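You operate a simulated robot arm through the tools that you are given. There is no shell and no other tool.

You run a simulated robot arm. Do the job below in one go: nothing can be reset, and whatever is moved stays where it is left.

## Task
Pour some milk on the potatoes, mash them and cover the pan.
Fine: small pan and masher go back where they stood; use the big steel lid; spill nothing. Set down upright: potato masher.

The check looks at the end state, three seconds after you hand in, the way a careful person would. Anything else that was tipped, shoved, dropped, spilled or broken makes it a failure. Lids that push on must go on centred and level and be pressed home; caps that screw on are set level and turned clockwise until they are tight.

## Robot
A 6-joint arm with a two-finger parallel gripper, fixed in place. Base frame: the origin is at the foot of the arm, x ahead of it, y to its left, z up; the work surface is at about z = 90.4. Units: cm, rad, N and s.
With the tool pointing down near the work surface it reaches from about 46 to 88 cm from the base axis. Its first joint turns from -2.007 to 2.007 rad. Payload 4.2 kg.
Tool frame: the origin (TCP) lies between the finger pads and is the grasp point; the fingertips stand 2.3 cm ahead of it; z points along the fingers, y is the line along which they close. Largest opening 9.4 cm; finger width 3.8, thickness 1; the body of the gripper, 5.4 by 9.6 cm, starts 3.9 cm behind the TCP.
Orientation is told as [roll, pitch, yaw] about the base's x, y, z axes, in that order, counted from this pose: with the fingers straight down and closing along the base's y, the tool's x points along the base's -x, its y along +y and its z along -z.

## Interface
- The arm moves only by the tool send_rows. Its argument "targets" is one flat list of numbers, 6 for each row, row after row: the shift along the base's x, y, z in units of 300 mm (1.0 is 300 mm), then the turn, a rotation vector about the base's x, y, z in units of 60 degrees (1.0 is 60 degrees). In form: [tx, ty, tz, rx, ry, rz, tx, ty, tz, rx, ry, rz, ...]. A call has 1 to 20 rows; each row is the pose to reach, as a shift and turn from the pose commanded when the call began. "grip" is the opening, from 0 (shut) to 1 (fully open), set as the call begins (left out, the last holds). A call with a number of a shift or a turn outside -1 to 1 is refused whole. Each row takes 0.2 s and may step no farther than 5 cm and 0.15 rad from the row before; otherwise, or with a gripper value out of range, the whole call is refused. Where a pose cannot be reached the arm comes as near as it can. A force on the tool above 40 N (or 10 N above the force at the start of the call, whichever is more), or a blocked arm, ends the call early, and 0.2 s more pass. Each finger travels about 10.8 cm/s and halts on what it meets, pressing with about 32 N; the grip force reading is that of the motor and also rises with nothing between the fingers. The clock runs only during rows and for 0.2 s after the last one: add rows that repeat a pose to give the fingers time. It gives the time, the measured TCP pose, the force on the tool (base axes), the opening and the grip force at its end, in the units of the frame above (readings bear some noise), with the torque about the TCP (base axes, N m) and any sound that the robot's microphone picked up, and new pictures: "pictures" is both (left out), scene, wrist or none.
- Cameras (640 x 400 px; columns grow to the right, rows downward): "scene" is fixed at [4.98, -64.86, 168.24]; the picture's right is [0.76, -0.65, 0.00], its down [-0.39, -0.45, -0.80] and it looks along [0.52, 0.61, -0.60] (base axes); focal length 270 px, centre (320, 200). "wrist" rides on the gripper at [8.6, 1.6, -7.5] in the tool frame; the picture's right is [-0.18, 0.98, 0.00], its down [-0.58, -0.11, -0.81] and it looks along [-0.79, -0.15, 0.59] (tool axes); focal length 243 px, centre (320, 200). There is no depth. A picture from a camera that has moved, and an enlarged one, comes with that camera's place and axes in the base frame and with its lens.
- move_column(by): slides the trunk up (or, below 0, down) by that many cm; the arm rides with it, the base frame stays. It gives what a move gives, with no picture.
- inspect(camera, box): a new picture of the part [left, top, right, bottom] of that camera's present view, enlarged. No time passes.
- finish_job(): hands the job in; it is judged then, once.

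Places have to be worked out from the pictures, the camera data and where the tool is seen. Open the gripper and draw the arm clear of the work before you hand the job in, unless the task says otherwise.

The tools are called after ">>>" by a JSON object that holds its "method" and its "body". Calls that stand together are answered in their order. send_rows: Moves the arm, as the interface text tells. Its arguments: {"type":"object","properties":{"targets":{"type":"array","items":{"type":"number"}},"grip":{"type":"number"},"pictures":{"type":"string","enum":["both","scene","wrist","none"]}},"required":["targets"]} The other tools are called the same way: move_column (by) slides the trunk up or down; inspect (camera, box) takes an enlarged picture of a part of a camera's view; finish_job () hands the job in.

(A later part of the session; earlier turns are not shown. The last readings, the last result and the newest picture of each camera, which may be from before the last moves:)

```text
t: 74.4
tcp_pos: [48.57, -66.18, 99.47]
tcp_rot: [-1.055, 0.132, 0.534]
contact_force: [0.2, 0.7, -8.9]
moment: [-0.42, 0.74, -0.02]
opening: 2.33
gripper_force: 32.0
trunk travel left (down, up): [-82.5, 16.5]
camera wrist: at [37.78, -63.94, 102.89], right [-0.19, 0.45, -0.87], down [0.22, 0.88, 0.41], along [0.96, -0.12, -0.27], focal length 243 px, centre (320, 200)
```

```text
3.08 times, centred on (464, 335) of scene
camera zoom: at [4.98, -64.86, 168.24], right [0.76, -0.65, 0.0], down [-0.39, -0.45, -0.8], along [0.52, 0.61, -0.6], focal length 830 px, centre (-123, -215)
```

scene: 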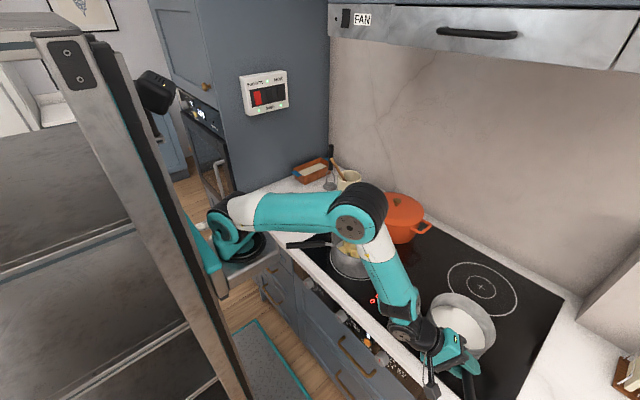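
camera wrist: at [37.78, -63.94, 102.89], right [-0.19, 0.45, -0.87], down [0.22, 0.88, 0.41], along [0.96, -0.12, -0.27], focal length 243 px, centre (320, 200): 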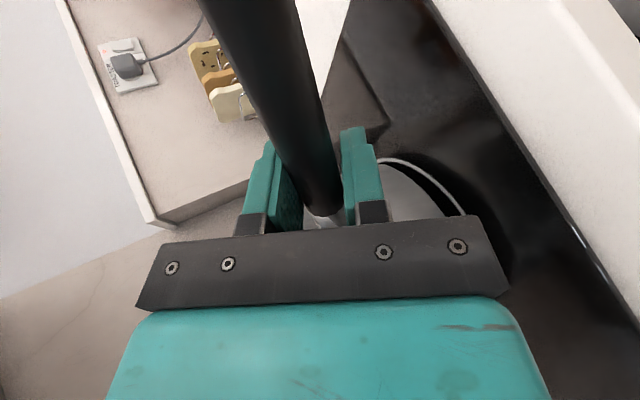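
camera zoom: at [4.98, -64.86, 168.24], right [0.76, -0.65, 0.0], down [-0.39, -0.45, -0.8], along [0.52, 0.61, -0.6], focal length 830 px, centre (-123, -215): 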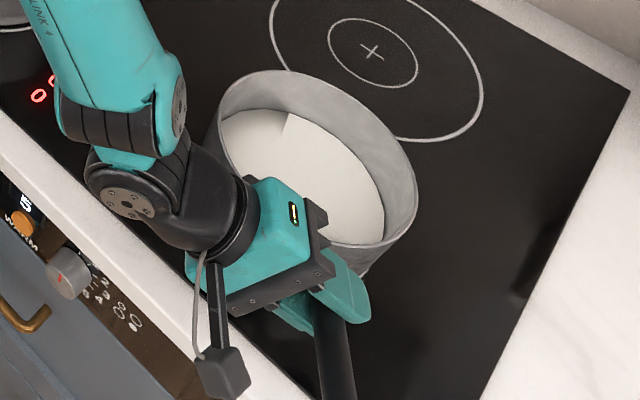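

The pan is about 1.4 cm above the hob. I'll lower gently in 2 mm steps until contact unloads the weight.

>>> {"method": "send_rows", "body": {"targets": [0, 0, -0.008, 0, 0, 0, 0, 0, -0.016, 0, 0, 0, 0, 0, -0.024, 0, 0, 0, 0, 0, -0.03, 0, 0, 0, 0, 0, -0.036, 0, 0, 0], "pictures": "none"}}

>>> {"method": "send_rows", "body": {"targets": [0, 0, -0.005, 0, 0, 0, 0, 0, -0.008, 0, 0, 0, 0, 0, -0.011, 0, 0, 0, 0, 0, -0.014, 0, 0, 0]}}

```text
t: 75.6
tcp_pos: [48.66, -66.23, 98.33]
tcp_rot: [-1.056, 0.132, 0.537]
contact_force: [-0.2, 0.4, -7.2]
moment: [-0.41, 0.51, 0.09]
opening: 2.26
gripper_force: 31.6
trunk travel left (down, up): [-82.5, 16.5]
```

```text
t: 76.6
tcp_pos: [48.59, -66.25, 97.92]
tcp_rot: [-1.054, 0.135, 0.535]
contact_force: [-0.3, -0.2, -4.3]
moment: [-0.4, 0.53, 0.02]
opening: 2.2
gripper_force: 31.7
trunk travel left (down, up): [-82.5, 16.5]
camera wrist: at [37.76, -63.92, 101.37], right [-0.19, 0.45, -0.87], down [0.22, 0.88, 0.41], along [0.96, -0.12, -0.27], focal length 243 px, centre (320, 200)
```

scene: 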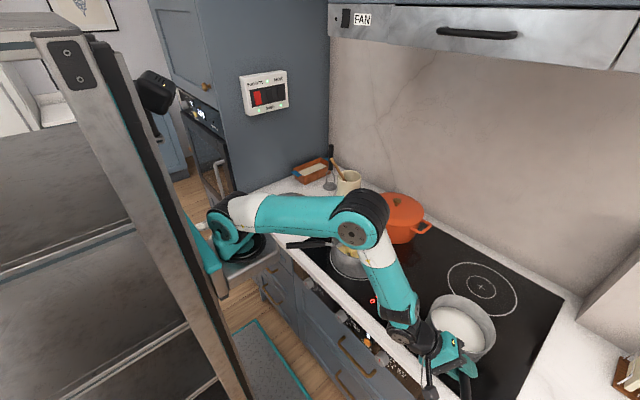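
wrist: 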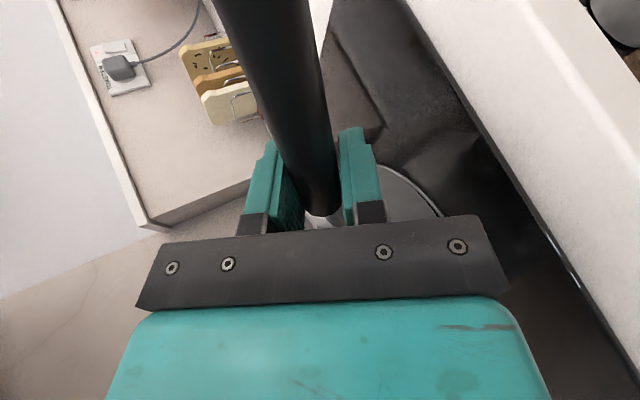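

The front edge has touched and the load is down to 4 N. I'll lower a few more millimetres to settle the near edge.

>>> {"method": "send_rows", "body": {"targets": [0, 0, -0.004, 0, 0, 0, 0, 0, -0.008, 0, 0, 0, 0, 0, -0.012, 0, 0, 0, 0, 0, -0.012, 0, 0, 0]}}

>>> {"method": "inspect", "body": {"camera": "scene", "box": [360, 270, 568, 400]}}

>>> {"method": "inspect", "body": {"camera": "wrist", "box": [200, 50, 520, 250]}}

```text
t: 77.6
tcp_pos: [48.46, -66.22, 97.85]
tcp_rot: [-1.058, 0.134, 0.532]
contact_force: [-3.6, 3.1, 11.7]
moment: [0.08, -0.05, 0.3]
opening: 2.17
gripper_force: 32.2
trunk travel left (down, up): [-82.5, 16.5]
camera wrist: at [37.72, -63.94, 101.16], right [-0.19, 0.45, -0.87], down [0.22, 0.88, 0.41], along [0.96, -0.12, -0.26], focal length 243 px, centre (320, 200)
```

scene: 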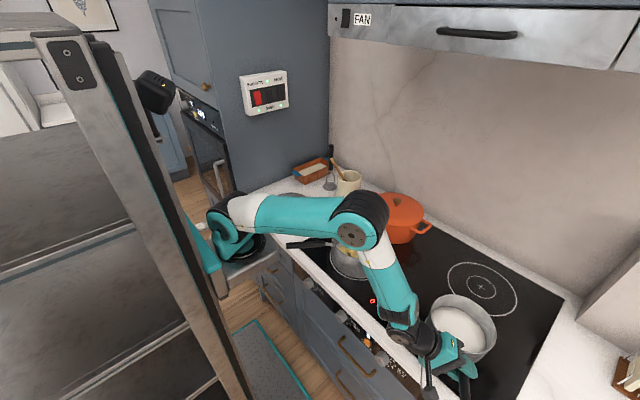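
wrist: 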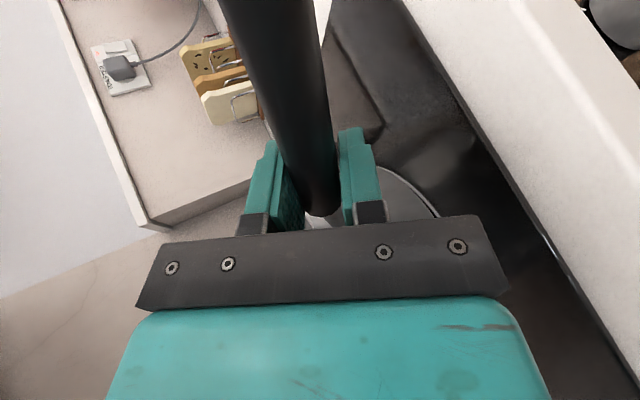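

```text
3.08 times, centred on (464, 335) of scene
camera zoom: at [4.98, -64.86, 168.24], right [0.76, -0.65, 0.0], down [-0.39, -0.45, -0.8], along [0.52, 0.61, -0.6], focal length 830 px, centre (-123, -215)
```

zoom: 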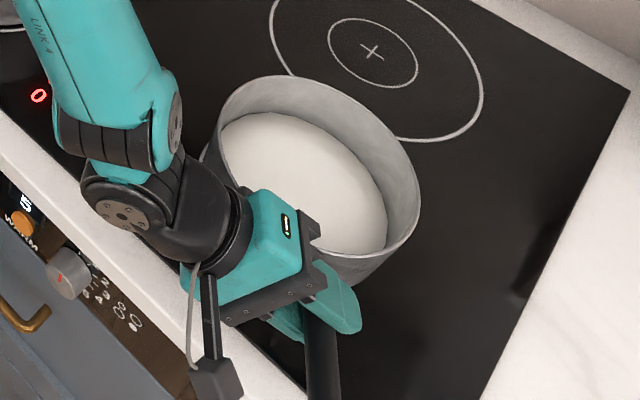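

```text
2.00 times, centred on (360, 150) of wrist
camera zoom: at [37.72, -63.94, 101.16], right [-0.19, 0.45, -0.87], down [0.22, 0.88, 0.41], along [0.96, -0.12, -0.26], focal length 485 px, centre (240, 300)
```

zoom: 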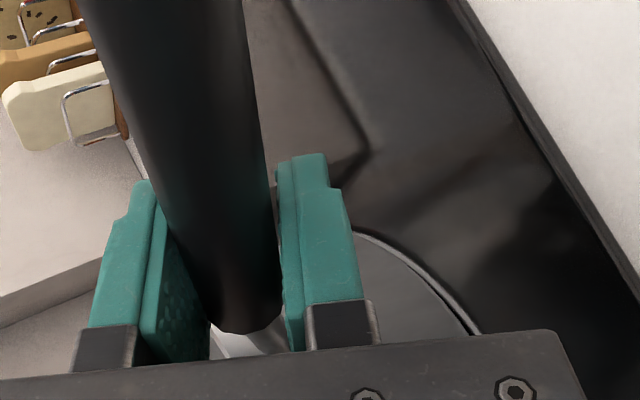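

The pan is down, but it sits about 0.7 cm off toward (+x,-y) compared with the original picture. I'll unload slightly, nudge it back by (-0.5,+0.55), and settle it again.

>>> {"method": "send_rows", "body": {"targets": [0, 0, 0.01, 0, 0, 0, 0, 0, 0.02, 0, 0, 0, -0.006, 0.006, 0.022, 0, 0, 0, -0.012, 0.013, 0.022, 0, 0, 0, -0.018, 0.019, 0.022, 0, 0, 0, -0.018, 0.019, 0.014, 0, 0, 0, -0.018, 0.019, 0.007, 0, 0, 0, -0.018, 0.019, 0.005, 0, 0, 0]}}

>>> {"method": "inspect", "body": {"camera": "scene", "box": [360, 270, 568, 400]}}

```text
t: 79.4
tcp_pos: [48.0, -65.61, 97.76]
tcp_rot: [-1.055, 0.132, 0.531]
contact_force: [-0.9, 1.0, -2.1]
moment: [-0.19, 0.57, 0.09]
opening: 2.15
gripper_force: 31.2
trunk travel left (down, up): [-82.5, 16.5]
camera wrist: at [37.21, -63.38, 101.24], right [-0.19, 0.45, -0.87], down [0.22, 0.88, 0.41], along [0.96, -0.12, -0.27], focal length 243 px, centre (320, 200)
```

scene: 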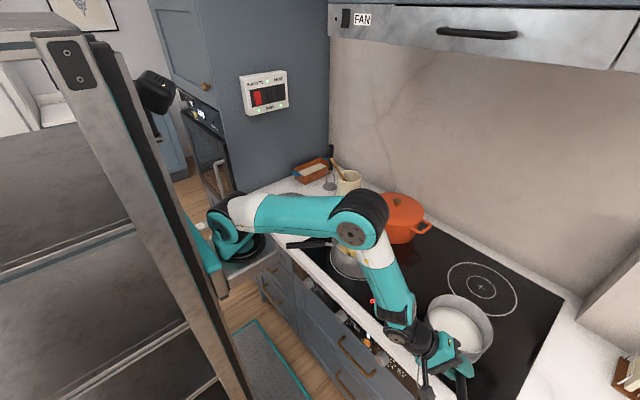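
wrist: 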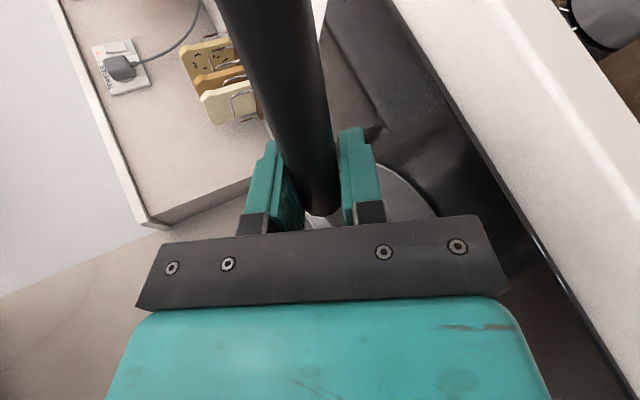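

```text
3.08 times, centred on (464, 335) of scene
camera zoom: at [4.98, -64.86, 168.24], right [0.76, -0.65, 0.0], down [-0.39, -0.45, -0.8], along [0.52, 0.61, -0.6], focal length 830 px, centre (-123, -215)
```

zoom: 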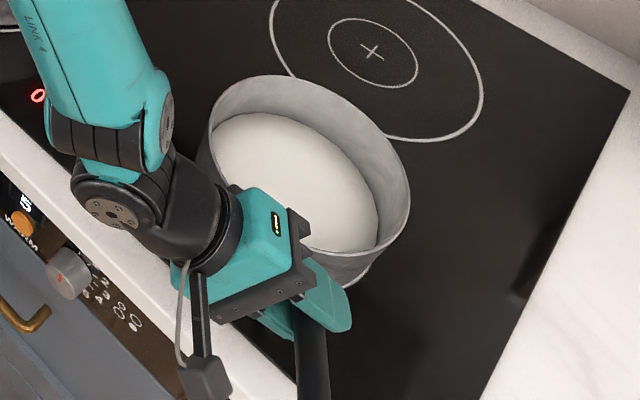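

The rim now matches its original image position to within about 2 px. I'll lower 1 mm more and open the gripper.

>>> {"method": "send_rows", "body": {"targets": [0, 0, -0.004, 0, 0, 0, 0, 0, -0.004, 0, 0, 0], "pictures": "none"}}

>>> {"method": "send_rows", "body": {"targets": [0, 0, 0, 0, 0, 0, 0, 0, 0, 0, 0, 0, 0, 0, 0, 0, 0, 0], "grip": 0.6}}

>>> {"method": "inspect", "body": {"camera": "scene", "box": [360, 270, 568, 400]}}

>>> {"method": "inspect", "body": {"camera": "wrist", "box": [200, 50, 520, 250]}}

```text
t: 80.0
tcp_pos: [48.1, -65.67, 97.64]
tcp_rot: [-1.058, 0.134, 0.534]
contact_force: [-3.6, 0.6, 8.4]
moment: [-0.03, 0.18, 0.14]
opening: 2.15
gripper_force: 32.2
trunk travel left (down, up): [-82.5, 16.5]
```

```text
t: 80.8
tcp_pos: [48.05, -65.48, 97.64]
tcp_rot: [-1.055, 0.133, 0.535]
contact_force: [0.5, 0.0, -0.9]
moment: [-0.01, -0.01, -0.02]
opening: 5.6
gripper_force: 0.1
trunk travel left (down, up): [-82.5, 16.5]
camera wrist: at [37.22, -63.35, 101.07], right [-0.19, 0.45, -0.87], down [0.22, 0.88, 0.41], along [0.96, -0.12, -0.27], focal length 243 px, centre (320, 200)
```

scene: 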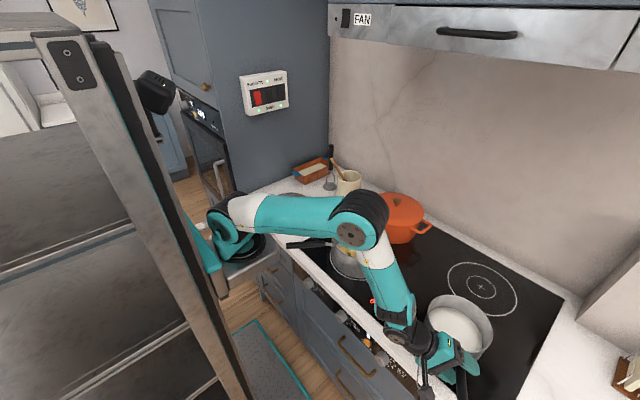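
wrist: 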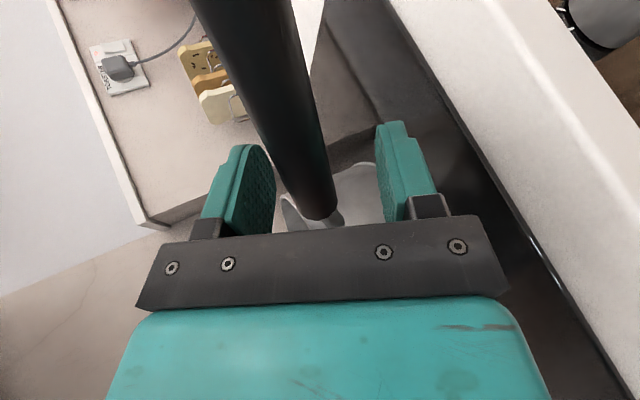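

```text
3.08 times, centred on (464, 335) of scene
camera zoom: at [4.98, -64.86, 168.24], right [0.76, -0.65, 0.0], down [-0.39, -0.45, -0.8], along [0.52, 0.61, -0.6], focal length 830 px, centre (-123, -215)
```

zoom: 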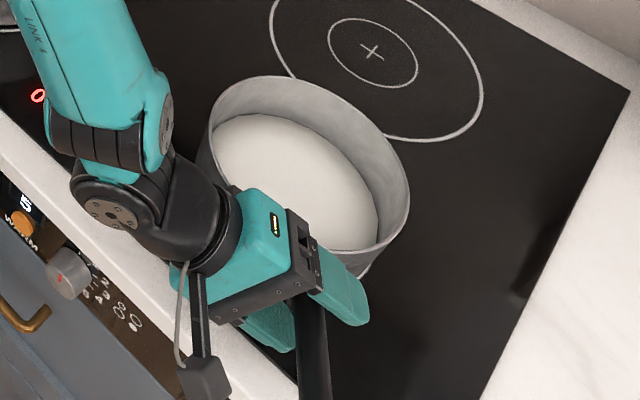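

```text
2.00 times, centred on (360, 150) of wrist
camera zoom: at [37.22, -63.35, 101.07], right [-0.19, 0.45, -0.87], down [0.22, 0.88, 0.41], along [0.96, -0.12, -0.27], focal length 485 px, centre (240, 300)
```

zoom: 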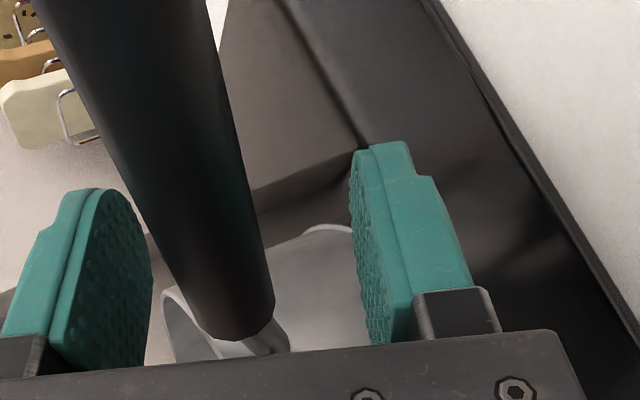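

The pan is released and sits where it stood. I'll withdraw along the tool axis, then rise.

>>> {"method": "send_rows", "body": {"targets": [-0.032, 0.065, 0.0413, 0, 0, 0, -0.064, 0.13, 0.0827, 0, 0, 0, -0.096, 0.195, 0.124, 0, 0, 0, -0.128, 0.26, 0.1653, 0, 0, 0, -0.14, 0.3, 0.26, 0, 0, 0, -0.14, 0.33, 0.38, 0, 0, 0, -0.14, 0.36, 0.5, 0, 0, 0]}}

>>> {"method": "inspect", "body": {"camera": "scene", "box": [400, 250, 640, 400]}}

>>> {"method": "inspect", "body": {"camera": "wrist", "box": [320, 0, 640, 200]}}

```text
t: 82.4
tcp_pos: [44.05, -54.72, 112.75]
tcp_rot: [-1.056, 0.132, 0.534]
contact_force: [0.2, -0.1, -0.9]
moment: [-0.01, 0.01, 0.02]
opening: 5.66
gripper_force: 0.1
trunk travel left (down, up): [-82.5, 16.5]
camera wrist: at [33.11, -52.57, 116.06], right [-0.19, 0.45, -0.87], down [0.22, 0.88, 0.41], along [0.96, -0.12, -0.27], focal length 243 px, centre (320, 200)
```

scene: 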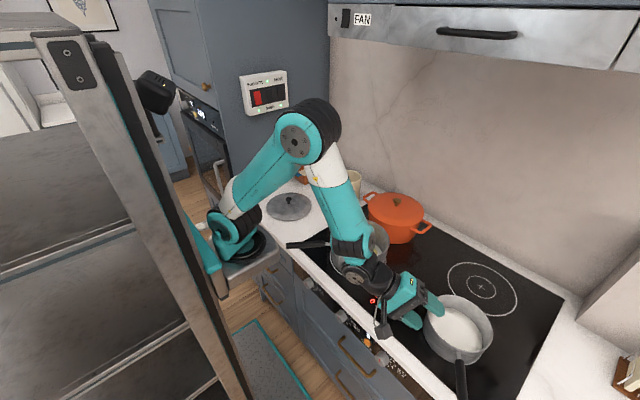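
wrist: 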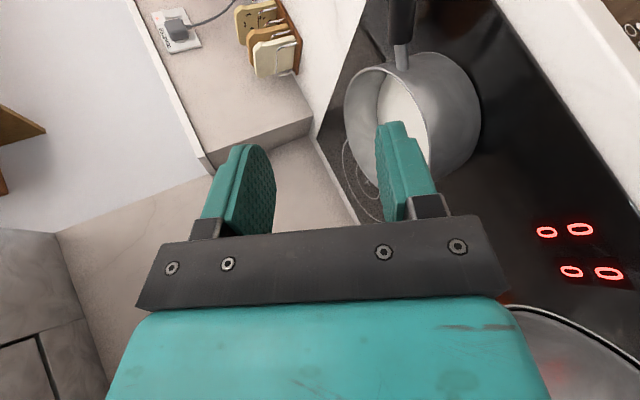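

```text
2.67 times, centred on (520, 325) of scene
camera zoom: at [4.98, -64.86, 168.24], right [0.76, -0.65, 0.0], down [-0.39, -0.45, -0.8], along [0.52, 0.61, -0.6], focal length 719 px, centre (-213, -133)
```

zoom: 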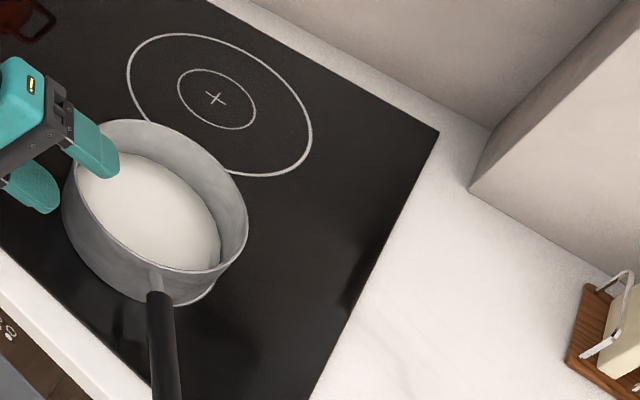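

```text
2.00 times, centred on (480, 100) of wrist
camera zoom: at [33.11, -52.57, 116.06], right [-0.19, 0.45, -0.87], down [0.22, 0.88, 0.41], along [0.96, -0.12, -0.27], focal length 485 px, centre (0, 400)
```

zoom: 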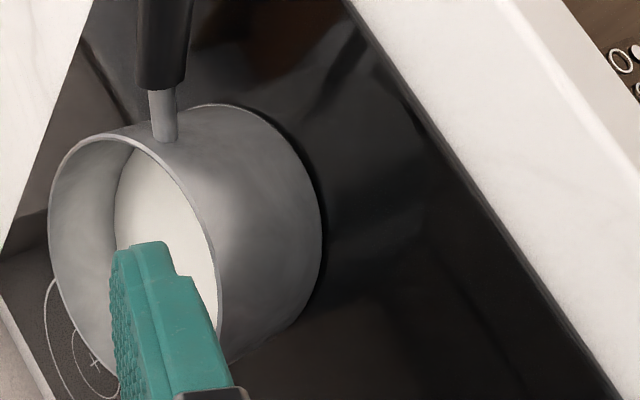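

The milk pan is back within a few millimetres, and its level is visibly lower. Next is the masher: I'll rise and return the tool to pointing straight down.

>>> {"method": "send_rows", "body": {"targets": [0.02, 0.03, 0.1, 0.1027, 0.046, -0.0074, 0.04, 0.06, 0.2, 0.2055, 0.092, -0.0148, 0.06, 0.09, 0.3, 0.3082, 0.1381, -0.0222, 0.08, 0.12, 0.4, 0.411, 0.1841, -0.0296, 0.1, 0.15, 0.5, 0.5137, 0.2301, -0.037, 0.12, 0.18, 0.6, 0.6165, 0.2761, -0.0444, 0.14, 0.21, 0.68, 0.7192, 0.3222, -0.0518, 0.16, 0.25, 0.75, 0.822, 0.3682, -0.0592, 0.2, 0.32, 0.8, 0.9247, 0.4142, -0.0666], "pictures": "scene"}}

```text
t: 84.4
tcp_pos: [49.7, -45.14, 136.85]
tcp_rot: [0.003, 0.0, 0.535]
contact_force: [-0.3, 0.4, 0.2]
moment: [-0.01, -0.01, -0.02]
opening: 5.64
gripper_force: 0.1
trunk travel left (down, up): [-82.5, 16.5]
```

scene: 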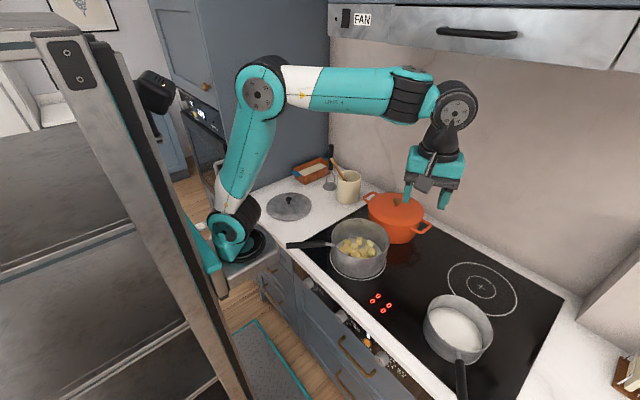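

The tool is vertical again. I'll check both pans closely while moving toward the masher.

>>> {"method": "inspect", "body": {"camera": "scene", "box": [400, 250, 640, 400]}}

>>> {"method": "inspect", "body": {"camera": "scene", "box": [300, 180, 460, 280]}}

>>> {"method": "send_rows", "body": {"targets": [0.02, 0.12, 0, 0, 0, -0.03, 0.04, 0.24, 0, 0, 0, -0.06, 0.06, 0.36, 0, 0, 0, -0.1, 0.08, 0.48, 0, 0, 0, -0.13, 0.1, 0.6, 0, 0, 0, -0.16, 0.12, 0.72, 0, 0, 0, -0.19, 0.14, 0.84, 0, 0, 0, -0.22, 0.16, 0.96, 0, 0, 0, -0.256], "pictures": "none"}}

>>> {"method": "send_rows", "body": {"targets": [0.02, 0.12, 0, 0, 0, -0.03, 0.04, 0.24, 0, 0, 0, -0.06, 0.07, 0.36, 0, 0, 0, -0.1, 0.1, 0.48, 0, 0, 0, -0.13, 0.13, 0.6, 0, 0, 0, -0.16, 0.16, 0.72, 0, 0, 0, -0.19, 0.18, 0.84, 0, 0, 0, -0.22, 0.2, 0.94, 0, 0, 0, -0.255]}}

```text
2.67 times, centred on (520, 325) of scene
camera zoom: at [4.98, -64.86, 168.24], right [0.76, -0.65, 0.0], down [-0.39, -0.45, -0.8], along [0.52, 0.61, -0.6], focal length 719 px, centre (-213, -133)
```

zoom: 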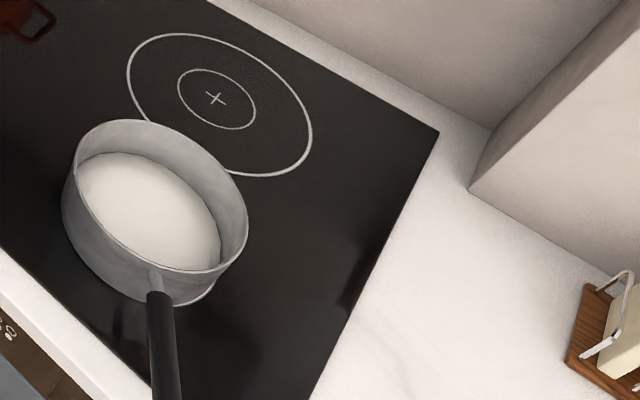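

```text
4.00 times, centred on (380, 230) of scene
camera zoom: at [4.98, -64.86, 168.24], right [0.76, -0.65, 0.0], down [-0.39, -0.45, -0.8], along [0.52, 0.61, -0.6], focal length 1078 px, centre (80, 80)
```

zoom: 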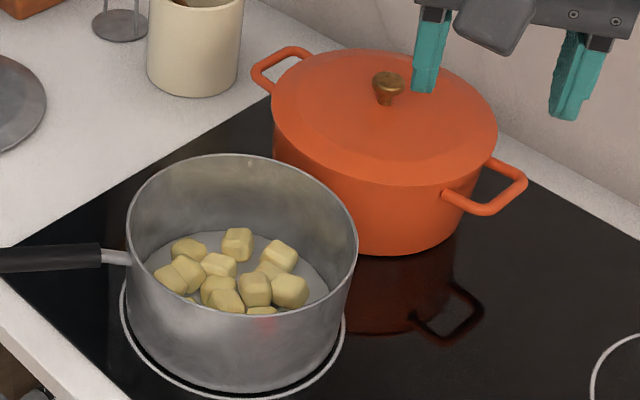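

```text
t: 86.2
tcp_pos: [54.52, -16.35, 136.59]
tcp_rot: [0.001, 0.001, 0.267]
contact_force: [0.2, -0.6, -0.6]
moment: [-0.01, 0.01, 0.02]
opening: 5.65
gripper_force: 0.1
trunk travel left (down, up): [-82.5, 16.5]
```

```text
t: 88.0
tcp_pos: [60.7, 11.71, 136.65]
tcp_rot: [0.003, 0.001, -0.002]
contact_force: [-0.7, -0.6, 0.4]
moment: [0.0, 0.04, 0.0]
opening: 5.64
gripper_force: 0.0
trunk travel left (down, up): [-82.5, 16.5]
camera wrist: at [52.01, 13.6, 144.15], right [0.19, 0.98, 0.0], down [0.58, -0.11, 0.81], along [0.79, -0.15, -0.59], focal length 243 px, centre (320, 200)
```

scene: 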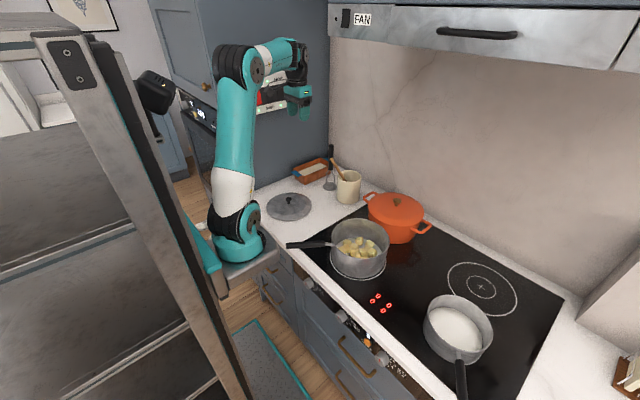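
wrist: 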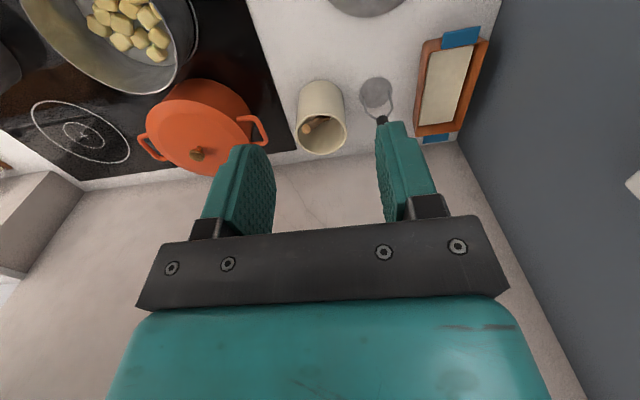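

Pan A now shows a milky layer around the potatoes, and no spills are visible. Next I'll zoom on the masher to locate it precisely.

>>> {"method": "inspect", "body": {"camera": "wrist", "box": [280, 40, 520, 190]}}

>>> {"method": "inspect", "body": {"camera": "scene", "box": [280, 130, 400, 205]}}

```text
2.67 times, centred on (400, 115) of wrist
camera zoom: at [52.01, 13.6, 144.15], right [0.19, 0.98, 0.0], down [0.58, -0.11, 0.81], along [0.79, -0.15, -0.59], focal length 647 px, centre (107, 427)
```

zoom: 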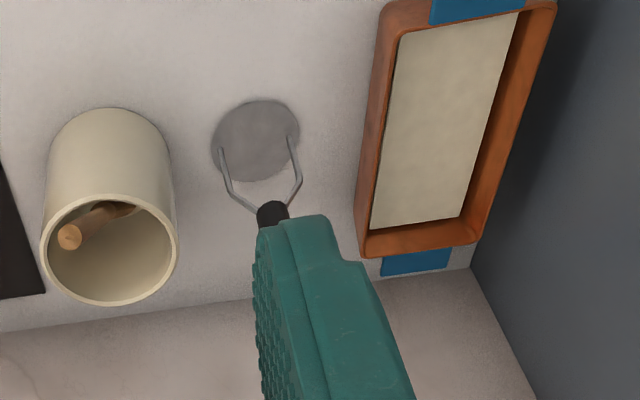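

```text
5.33 times, centred on (340, 168) of scene
camera zoom: at [4.98, -64.86, 168.24], right [0.76, -0.65, 0.0], down [-0.39, -0.45, -0.8], along [0.52, 0.61, -0.6], focal length 1438 px, centre (213, 373)
```

zoom: 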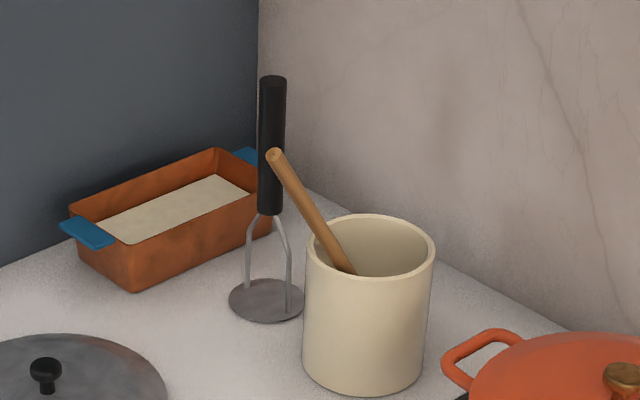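

The masher's plate is at about (84.2,20.4). I'll move above it with the gripper fully open, at z≈125, to check reach and refine.

>>> {"method": "send_rows", "body": {"targets": [0.11, 0.04, -0.04, 0, 0, 0, 0.23, 0.085, -0.08, 0, 0, 0, 0.35, 0.13, -0.13, 0, 0, 0, 0.47, 0.175, -0.18, 0, 0, 0, 0.59, 0.22, -0.24, 0, 0, 0, 0.7, 0.26, -0.31, 0, 0, 0, 0.783, 0.287, -0.37, 0, 0, 0], "grip": 1}}

>>> {"method": "inspect", "body": {"camera": "wrist", "box": [200, 0, 440, 150]}}

>>> {"method": "inspect", "body": {"camera": "scene", "box": [260, 90, 420, 190]}}

```text
t: 89.6
tcp_pos: [79.02, 18.61, 126.45]
tcp_rot: [0.002, 0.001, -0.001]
contact_force: [-0.2, 0.5, -0.6]
moment: [-0.02, -0.01, -0.03]
opening: 9.42
gripper_force: 0.1
out of reach, approached as far as the arm can: row 5, 6, 7
trunk travel left (down, up): [-82.5, 16.5]
camera wrist: at [70.34, 20.38, 133.96], right [0.18, 0.98, 0.0], down [0.58, -0.11, 0.81], along [0.79, -0.15, -0.59], focal length 243 px, centre (320, 200)
```

scene: 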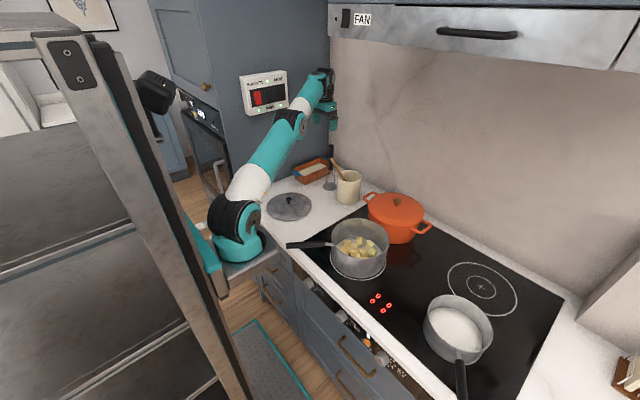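
wrist: 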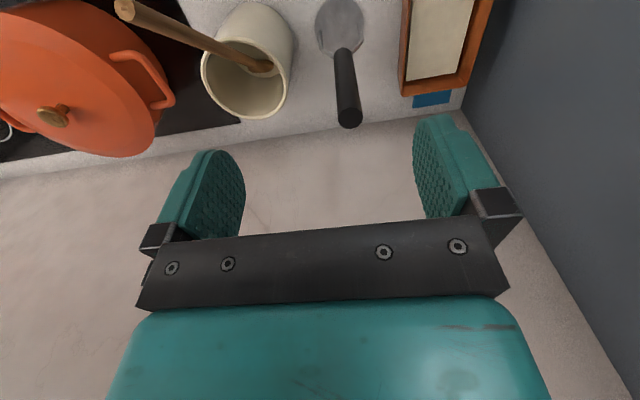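

```text
2.67 times, centred on (320, 75) of wrist
camera zoom: at [70.34, 20.38, 133.96], right [0.18, 0.98, 0.0], down [0.58, -0.11, 0.81], along [0.79, -0.15, -0.59], focal length 647 px, centre (320, 533)
```

zoom: 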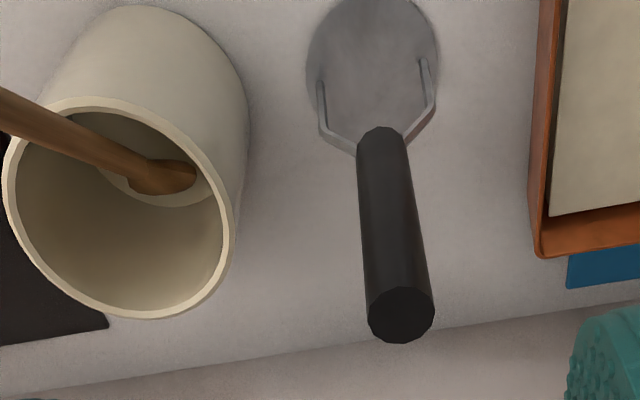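

```text
4.00 times, centred on (340, 140) of scene
camera zoom: at [4.98, -64.86, 168.24], right [0.76, -0.65, 0.0], down [-0.39, -0.45, -0.8], along [0.52, 0.61, -0.6], focal length 1078 px, centre (240, 440)
```

zoom: 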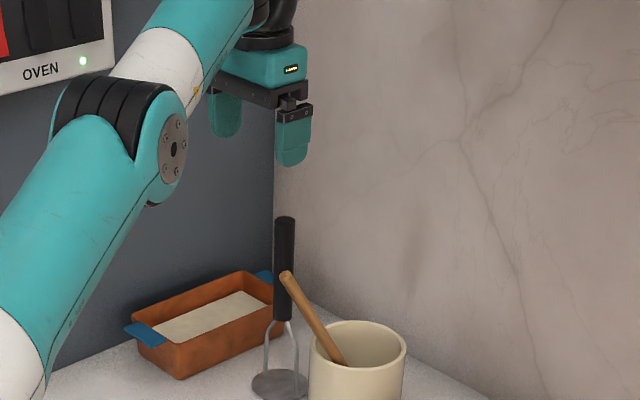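

The arm is fully stretched at this height. The masher's axis is at about (84.7,20.75), its top at z≈114 and its diameter 2.4 cm. I'll drop to z≈111 a bit closer in, then slide forward so the handle passes between the open fingers.

>>> {"method": "send_rows", "body": {"targets": [-0.06, 0.015, -0.09, 0, 0, 0, -0.12, 0.035, -0.2, 0, 0, 0, -0.13, 0.055, -0.32, 0, 0, 0, -0.13, 0.07, -0.43, 0, 0, 0, -0.13, 0.0713, -0.517, 0, 0, 0]}}

>>> {"method": "inspect", "body": {"camera": "scene", "box": [260, 110, 420, 210]}}

```text
t: 90.8
tcp_pos: [75.15, 20.85, 111.02]
tcp_rot: [0.002, 0.0, 0.001]
contact_force: [-0.6, -0.3, 0.4]
moment: [-0.04, -0.02, 0.02]
opening: 9.4
gripper_force: 0.0
trunk travel left (down, up): [-82.5, 16.5]
camera wrist: at [66.38, 22.59, 118.55], right [0.18, 0.98, 0.0], down [0.58, -0.11, 0.81], along [0.79, -0.15, -0.59], focal length 243 px, centre (320, 200)
```

scene: 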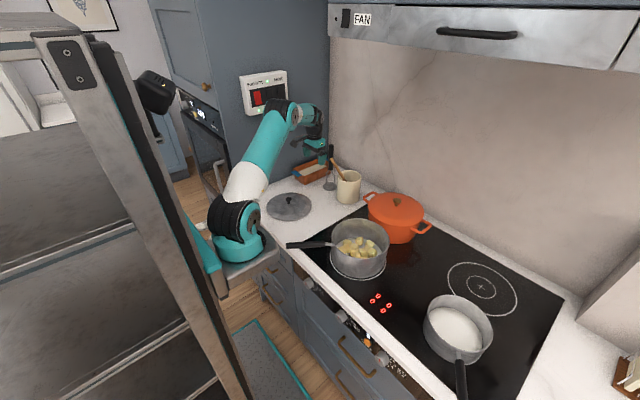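
wrist: 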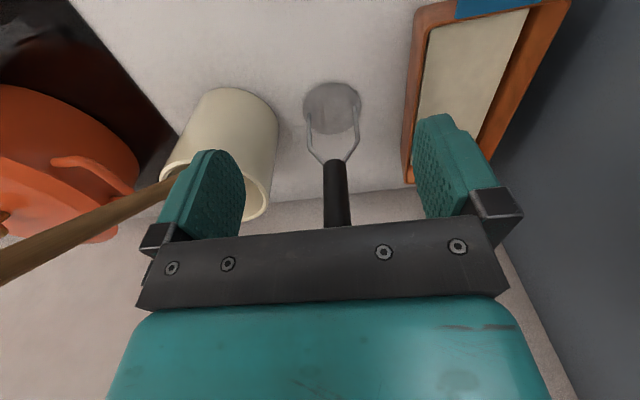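

```text
4.00 times, centred on (340, 160) of scene
camera zoom: at [4.98, -64.86, 168.24], right [0.76, -0.65, 0.0], down [-0.39, -0.45, -0.8], along [0.52, 0.61, -0.6], focal length 1078 px, centre (240, 360)
```

zoom: 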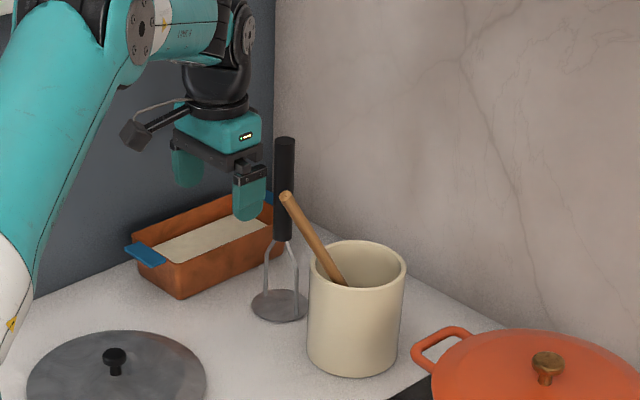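

The handle is lined up between the fingers (y≈20.8). I'll slide forward 9.6 cm.

>>> {"method": "send_rows", "body": {"targets": [0.08, 0, 0, 0, 0, 0, 0.16, 0, 0, 0, 0, 0, 0.24, 0, 0, 0, 0, 0, 0.29, 0, 0, 0, 0, 0, 0.32, 0, 0, 0, 0, 0]}}

>>> {"method": "inspect", "body": {"camera": "wrist", "box": [200, 100, 440, 250]}}

>>> {"method": "inspect", "body": {"camera": "scene", "box": [280, 120, 400, 195]}}

```text
t: 92.0
tcp_pos: [81.94, 20.16, 110.88]
tcp_rot: [0.001, 0.003, -0.001]
contact_force: [-0.3, 0.2, -0.4]
moment: [0.01, 0.0, 0.02]
opening: 9.39
gripper_force: 0.0
out of reach, approached as far as the arm can: row 3, 4, 5
trunk travel left (down, up): [-82.5, 16.5]
camera wrist: at [73.21, 21.91, 118.39], right [0.18, 0.98, 0.0], down [0.58, -0.11, 0.81], along [0.79, -0.15, -0.59], focal length 243 px, centre (320, 200)
```

scene: 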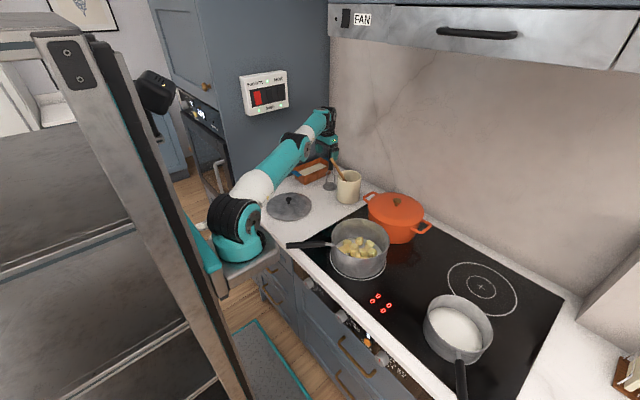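
wrist: 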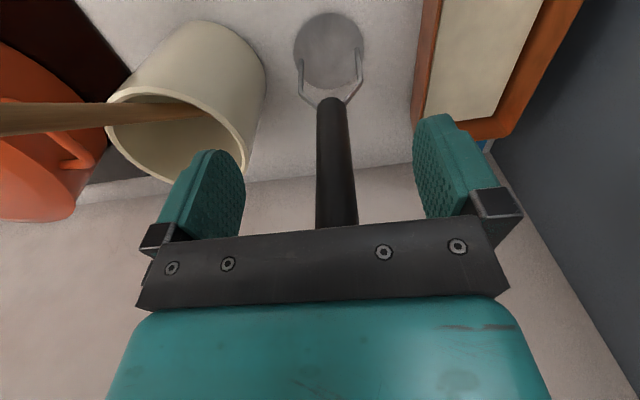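

```text
2.67 times, centred on (320, 175) of wrist
camera zoom: at [73.21, 21.91, 118.39], right [0.18, 0.98, 0.0], down [0.58, -0.11, 0.81], along [0.79, -0.15, -0.59], focal length 647 px, centre (320, 267)
```

zoom: 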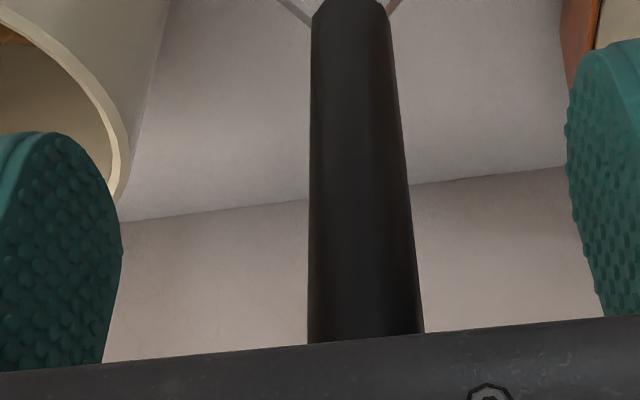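

```text
5.33 times, centred on (340, 158) of scene
camera zoom: at [4.98, -64.86, 168.24], right [0.76, -0.65, 0.0], down [-0.39, -0.45, -0.8], along [0.52, 0.61, -0.6], focal length 1438 px, centre (213, 427)
```

zoom: 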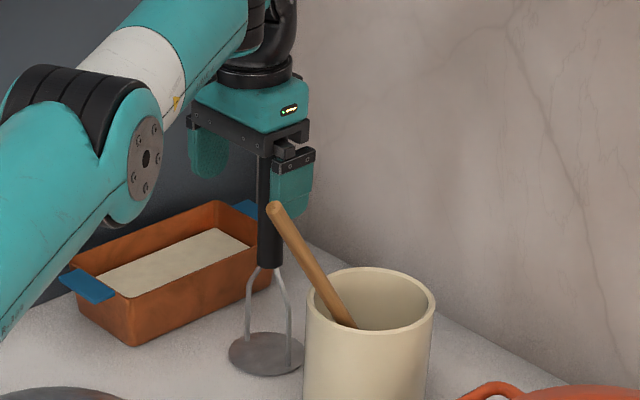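

The arm is 2.8 cm short when pointing straight down. I'll back up, tilt the tool 18° so the fingers point slightly outward (the pads still clamp the vertical handle squarely), and come in again.

>>> {"method": "send_rows", "body": {"targets": [-0.08, 0.007, 0, 0, -0.04, 0, -0.16, 0.013, 0, 0, -0.1, 0, -0.23, 0.02, 0, 0, -0.17, 0, -0.23, 0.02, 0, 0, -0.24, 0, -0.23, 0.02, 0.003, 0, -0.3, 0]}}

```text
t: 93.2
tcp_pos: [75.04, 20.84, 111.03]
tcp_rot: [0.002, -0.314, 0.0]
contact_force: [0.6, -0.1, 0.3]
moment: [0.04, 0.01, 0.0]
opening: 9.38
gripper_force: 0.1
trunk travel left (down, up): [-82.5, 16.5]
camera wrist: at [64.48, 22.54, 115.41], right [0.17, 0.98, 0.06], down [0.3, -0.11, 0.95], along [0.94, -0.15, -0.32], focal length 243 px, centre (320, 200)
```

scene: 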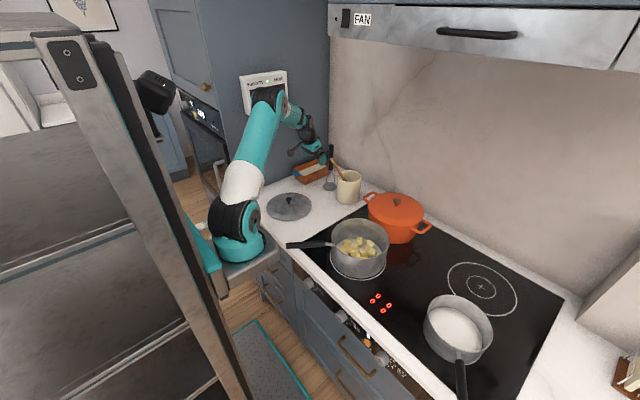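
wrist: 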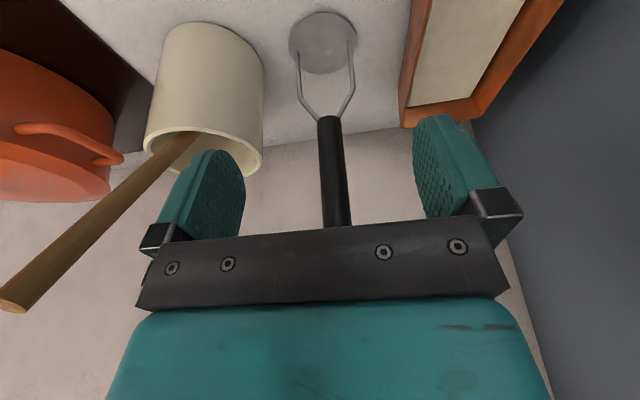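

The tilt is set. I'll slide forward 9.6 cm at the same height.

>>> {"method": "send_rows", "body": {"targets": [0.08, 0, 0, 0, 0, 0, 0.16, 0, 0, 0, 0, 0, 0.24, 0, 0, 0, 0, 0, 0.29, 0, 0, 0, 0, 0, 0.322, 0, 0, 0, 0, 0]}}

>>> {"method": "inspect", "body": {"camera": "wrist", "box": [200, 100, 440, 250]}}

>>> {"method": "inspect", "body": {"camera": "scene", "box": [280, 120, 400, 195]}}

```text
t: 94.4
tcp_pos: [84.72, 20.78, 110.93]
tcp_rot: [0.002, -0.312, 0.0]
contact_force: [0.3, -0.5, 0.3]
moment: [0.0, 0.01, -0.01]
opening: 9.41
gripper_force: 0.0
trunk travel left (down, up): [-82.5, 16.5]
camera wrist: at [74.18, 22.5, 115.46], right [0.17, 0.98, 0.06], down [0.31, -0.11, 0.95], along [0.94, -0.15, -0.32], focal length 243 px, centre (320, 200)
```

scene: 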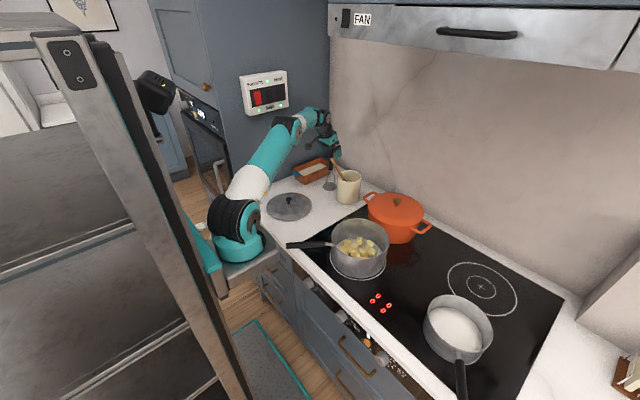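
wrist: 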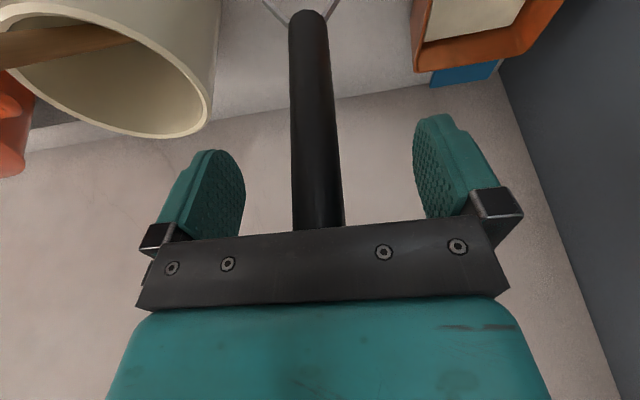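

```text
2.67 times, centred on (320, 175) of wrist
camera zoom: at [74.18, 22.5, 115.46], right [0.17, 0.98, 0.06], down [0.31, -0.11, 0.95], along [0.94, -0.15, -0.32], focal length 647 px, centre (320, 267)
```

zoom: 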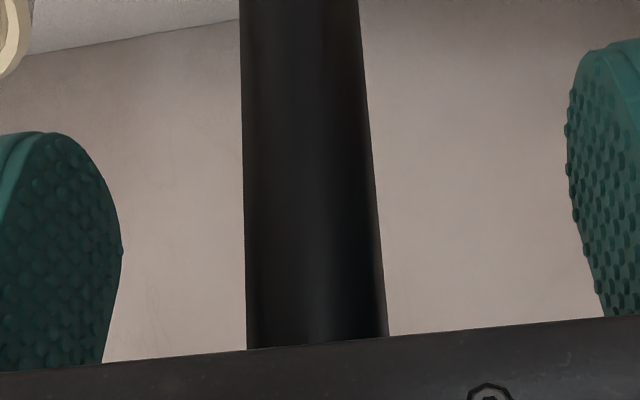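

```text
5.33 times, centred on (340, 158) of scene
camera zoom: at [4.98, -64.86, 168.24], right [0.76, -0.65, 0.0], down [-0.39, -0.45, -0.8], along [0.52, 0.61, -0.6], focal length 1438 px, centre (213, 427)
```

zoom: 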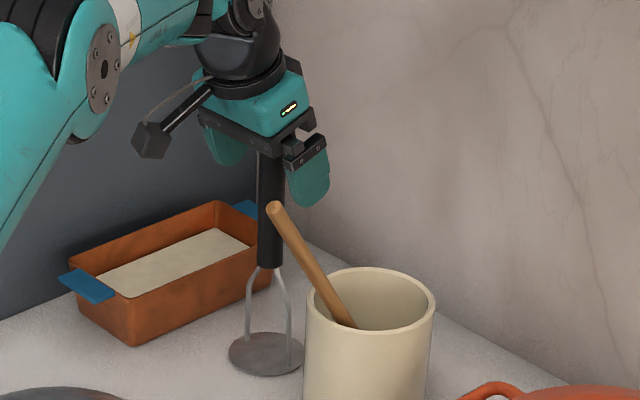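

The handle is right at the TCP depth, only 2 mm off in y. I'll shift that amount and close the gripper.

>>> {"method": "send_rows", "body": {"targets": [0, -0.006, 0, 0, 0, 0, 0, -0.006, 0, 0, 0, 0], "pictures": "none"}}

>>> {"method": "send_rows", "body": {"targets": [0, 0, 0, 0, 0, 0, 0, 0, 0, 0, 0, 0, 0, 0, 0, 0, 0, 0, 0, 0, 0, 0, 0, 0, 0, 0, 0, 0, 0, 0], "grip": 0}}

>>> {"method": "inspect", "body": {"camera": "scene", "box": [280, 120, 400, 195]}}

```text
t: 95.0
tcp_pos: [84.75, 20.56, 110.98]
tcp_rot: [0.003, -0.312, 0.001]
contact_force: [-0.1, 0.5, 0.4]
moment: [0.0, 0.02, 0.0]
opening: 9.45
gripper_force: 0.0
trunk travel left (down, up): [-82.5, 16.5]
```

```text
t: 96.2
tcp_pos: [84.73, 20.59, 111.02]
tcp_rot: [0.002, -0.312, -0.001]
contact_force: [0.7, -1.1, 0.3]
moment: [-0.08, -0.02, -0.01]
opening: 2.47
gripper_force: 31.9
trunk travel left (down, up): [-82.5, 16.5]
camera wrist: at [74.18, 22.33, 115.45], right [0.18, 0.98, 0.06], down [0.3, -0.11, 0.95], along [0.94, -0.15, -0.32], focal length 243 px, centre (320, 200)
```

scene: 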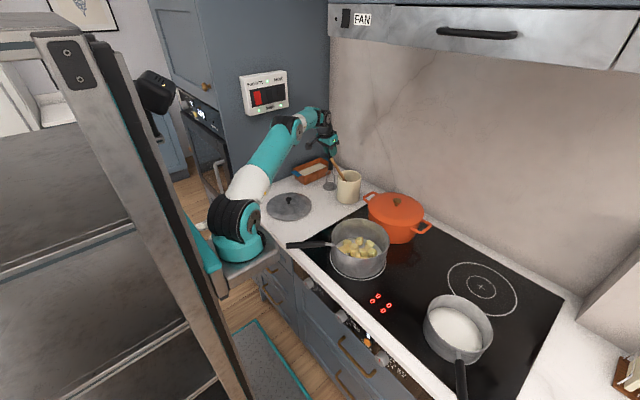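
wrist: 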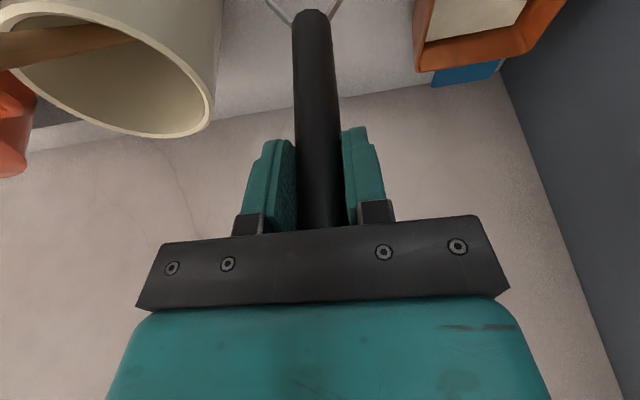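

```text
5.33 times, centred on (340, 158) of scene
camera zoom: at [4.98, -64.86, 168.24], right [0.76, -0.65, 0.0], down [-0.39, -0.45, -0.8], along [0.52, 0.61, -0.6], focal length 1438 px, centre (213, 427)
```

zoom: 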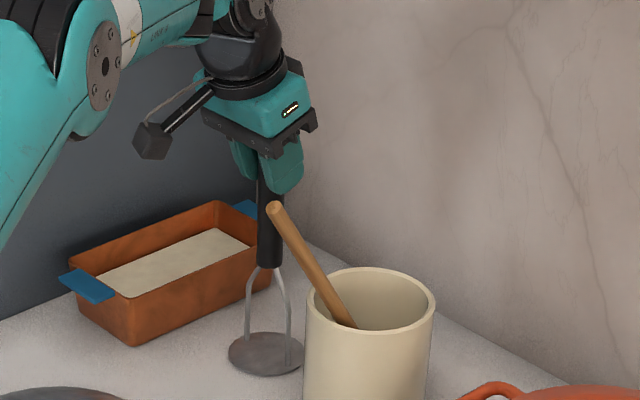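

The masher is gripped at opening 2.47; I'll remember TCP (84.73,20.59,111.0). I'll lift it a little, draw it inward and up.

>>> {"method": "send_rows", "body": {"targets": [0, 0, 0.02, 0, 0, 0, 0, 0, 0.05, 0, 0, 0, -0.03, 0, 0.08, 0, 0, 0, -0.1, -0.006, 0.12, 0, 0, 0, -0.2, -0.013, 0.16, 0, 0, 0, -0.3, -0.02, 0.2, 0, 0, 0, -0.42, -0.03, 0.26, 0, 0, 0, -0.54, -0.05, 0.33, 0, 0, 0, -0.65, -0.08, 0.4, 0, 0, 0]}}

>>> {"method": "inspect", "body": {"camera": "scene", "box": [240, 110, 400, 210]}}

```text
t: 98.2
tcp_pos: [65.22, 18.18, 122.87]
tcp_rot: [0.003, -0.312, 0.001]
contact_force: [0.3, -0.2, -1.7]
moment: [-0.04, 0.0, 0.0]
opening: 2.42
gripper_force: 31.7
trunk travel left (down, up): [-82.5, 16.5]
camera wrist: at [54.61, 19.98, 127.36], right [0.17, 0.98, 0.06], down [0.31, -0.11, 0.95], along [0.94, -0.15, -0.32], focal length 243 px, centre (320, 200)
```

scene: 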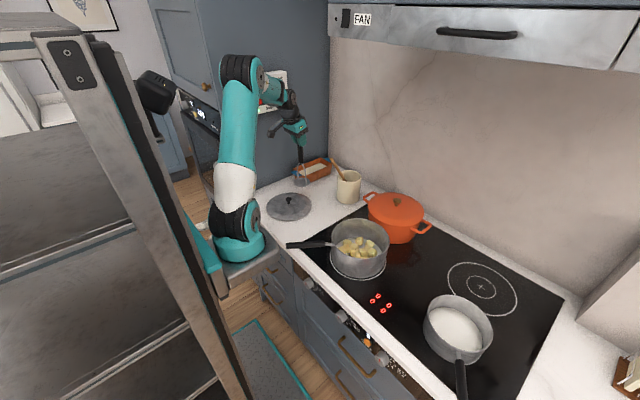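
wrist: 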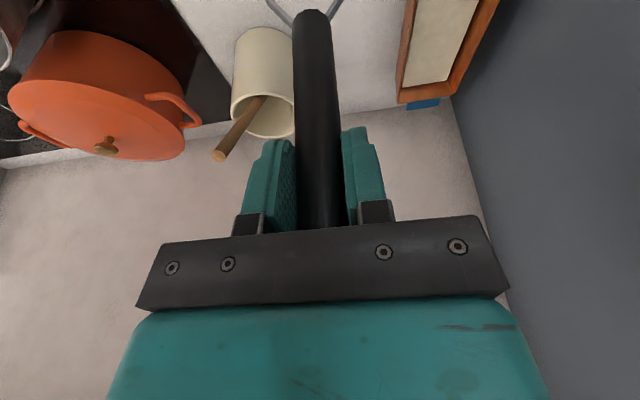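

```text
4.00 times, centred on (320, 160) of scene
camera zoom: at [4.98, -64.86, 168.24], right [0.76, -0.65, 0.0], down [-0.39, -0.45, -0.8], along [0.52, 0.61, -0.6], focal length 1078 px, centre (320, 360)
```

zoom: 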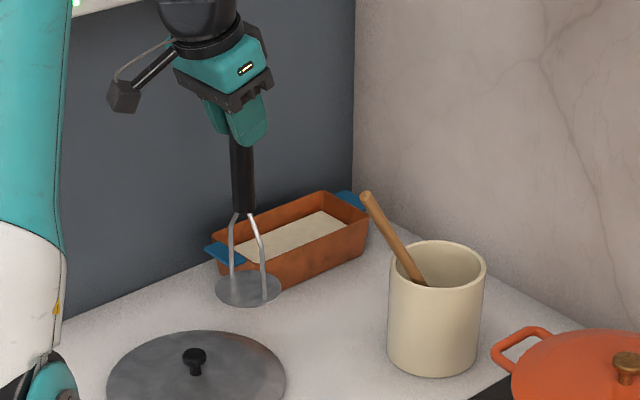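

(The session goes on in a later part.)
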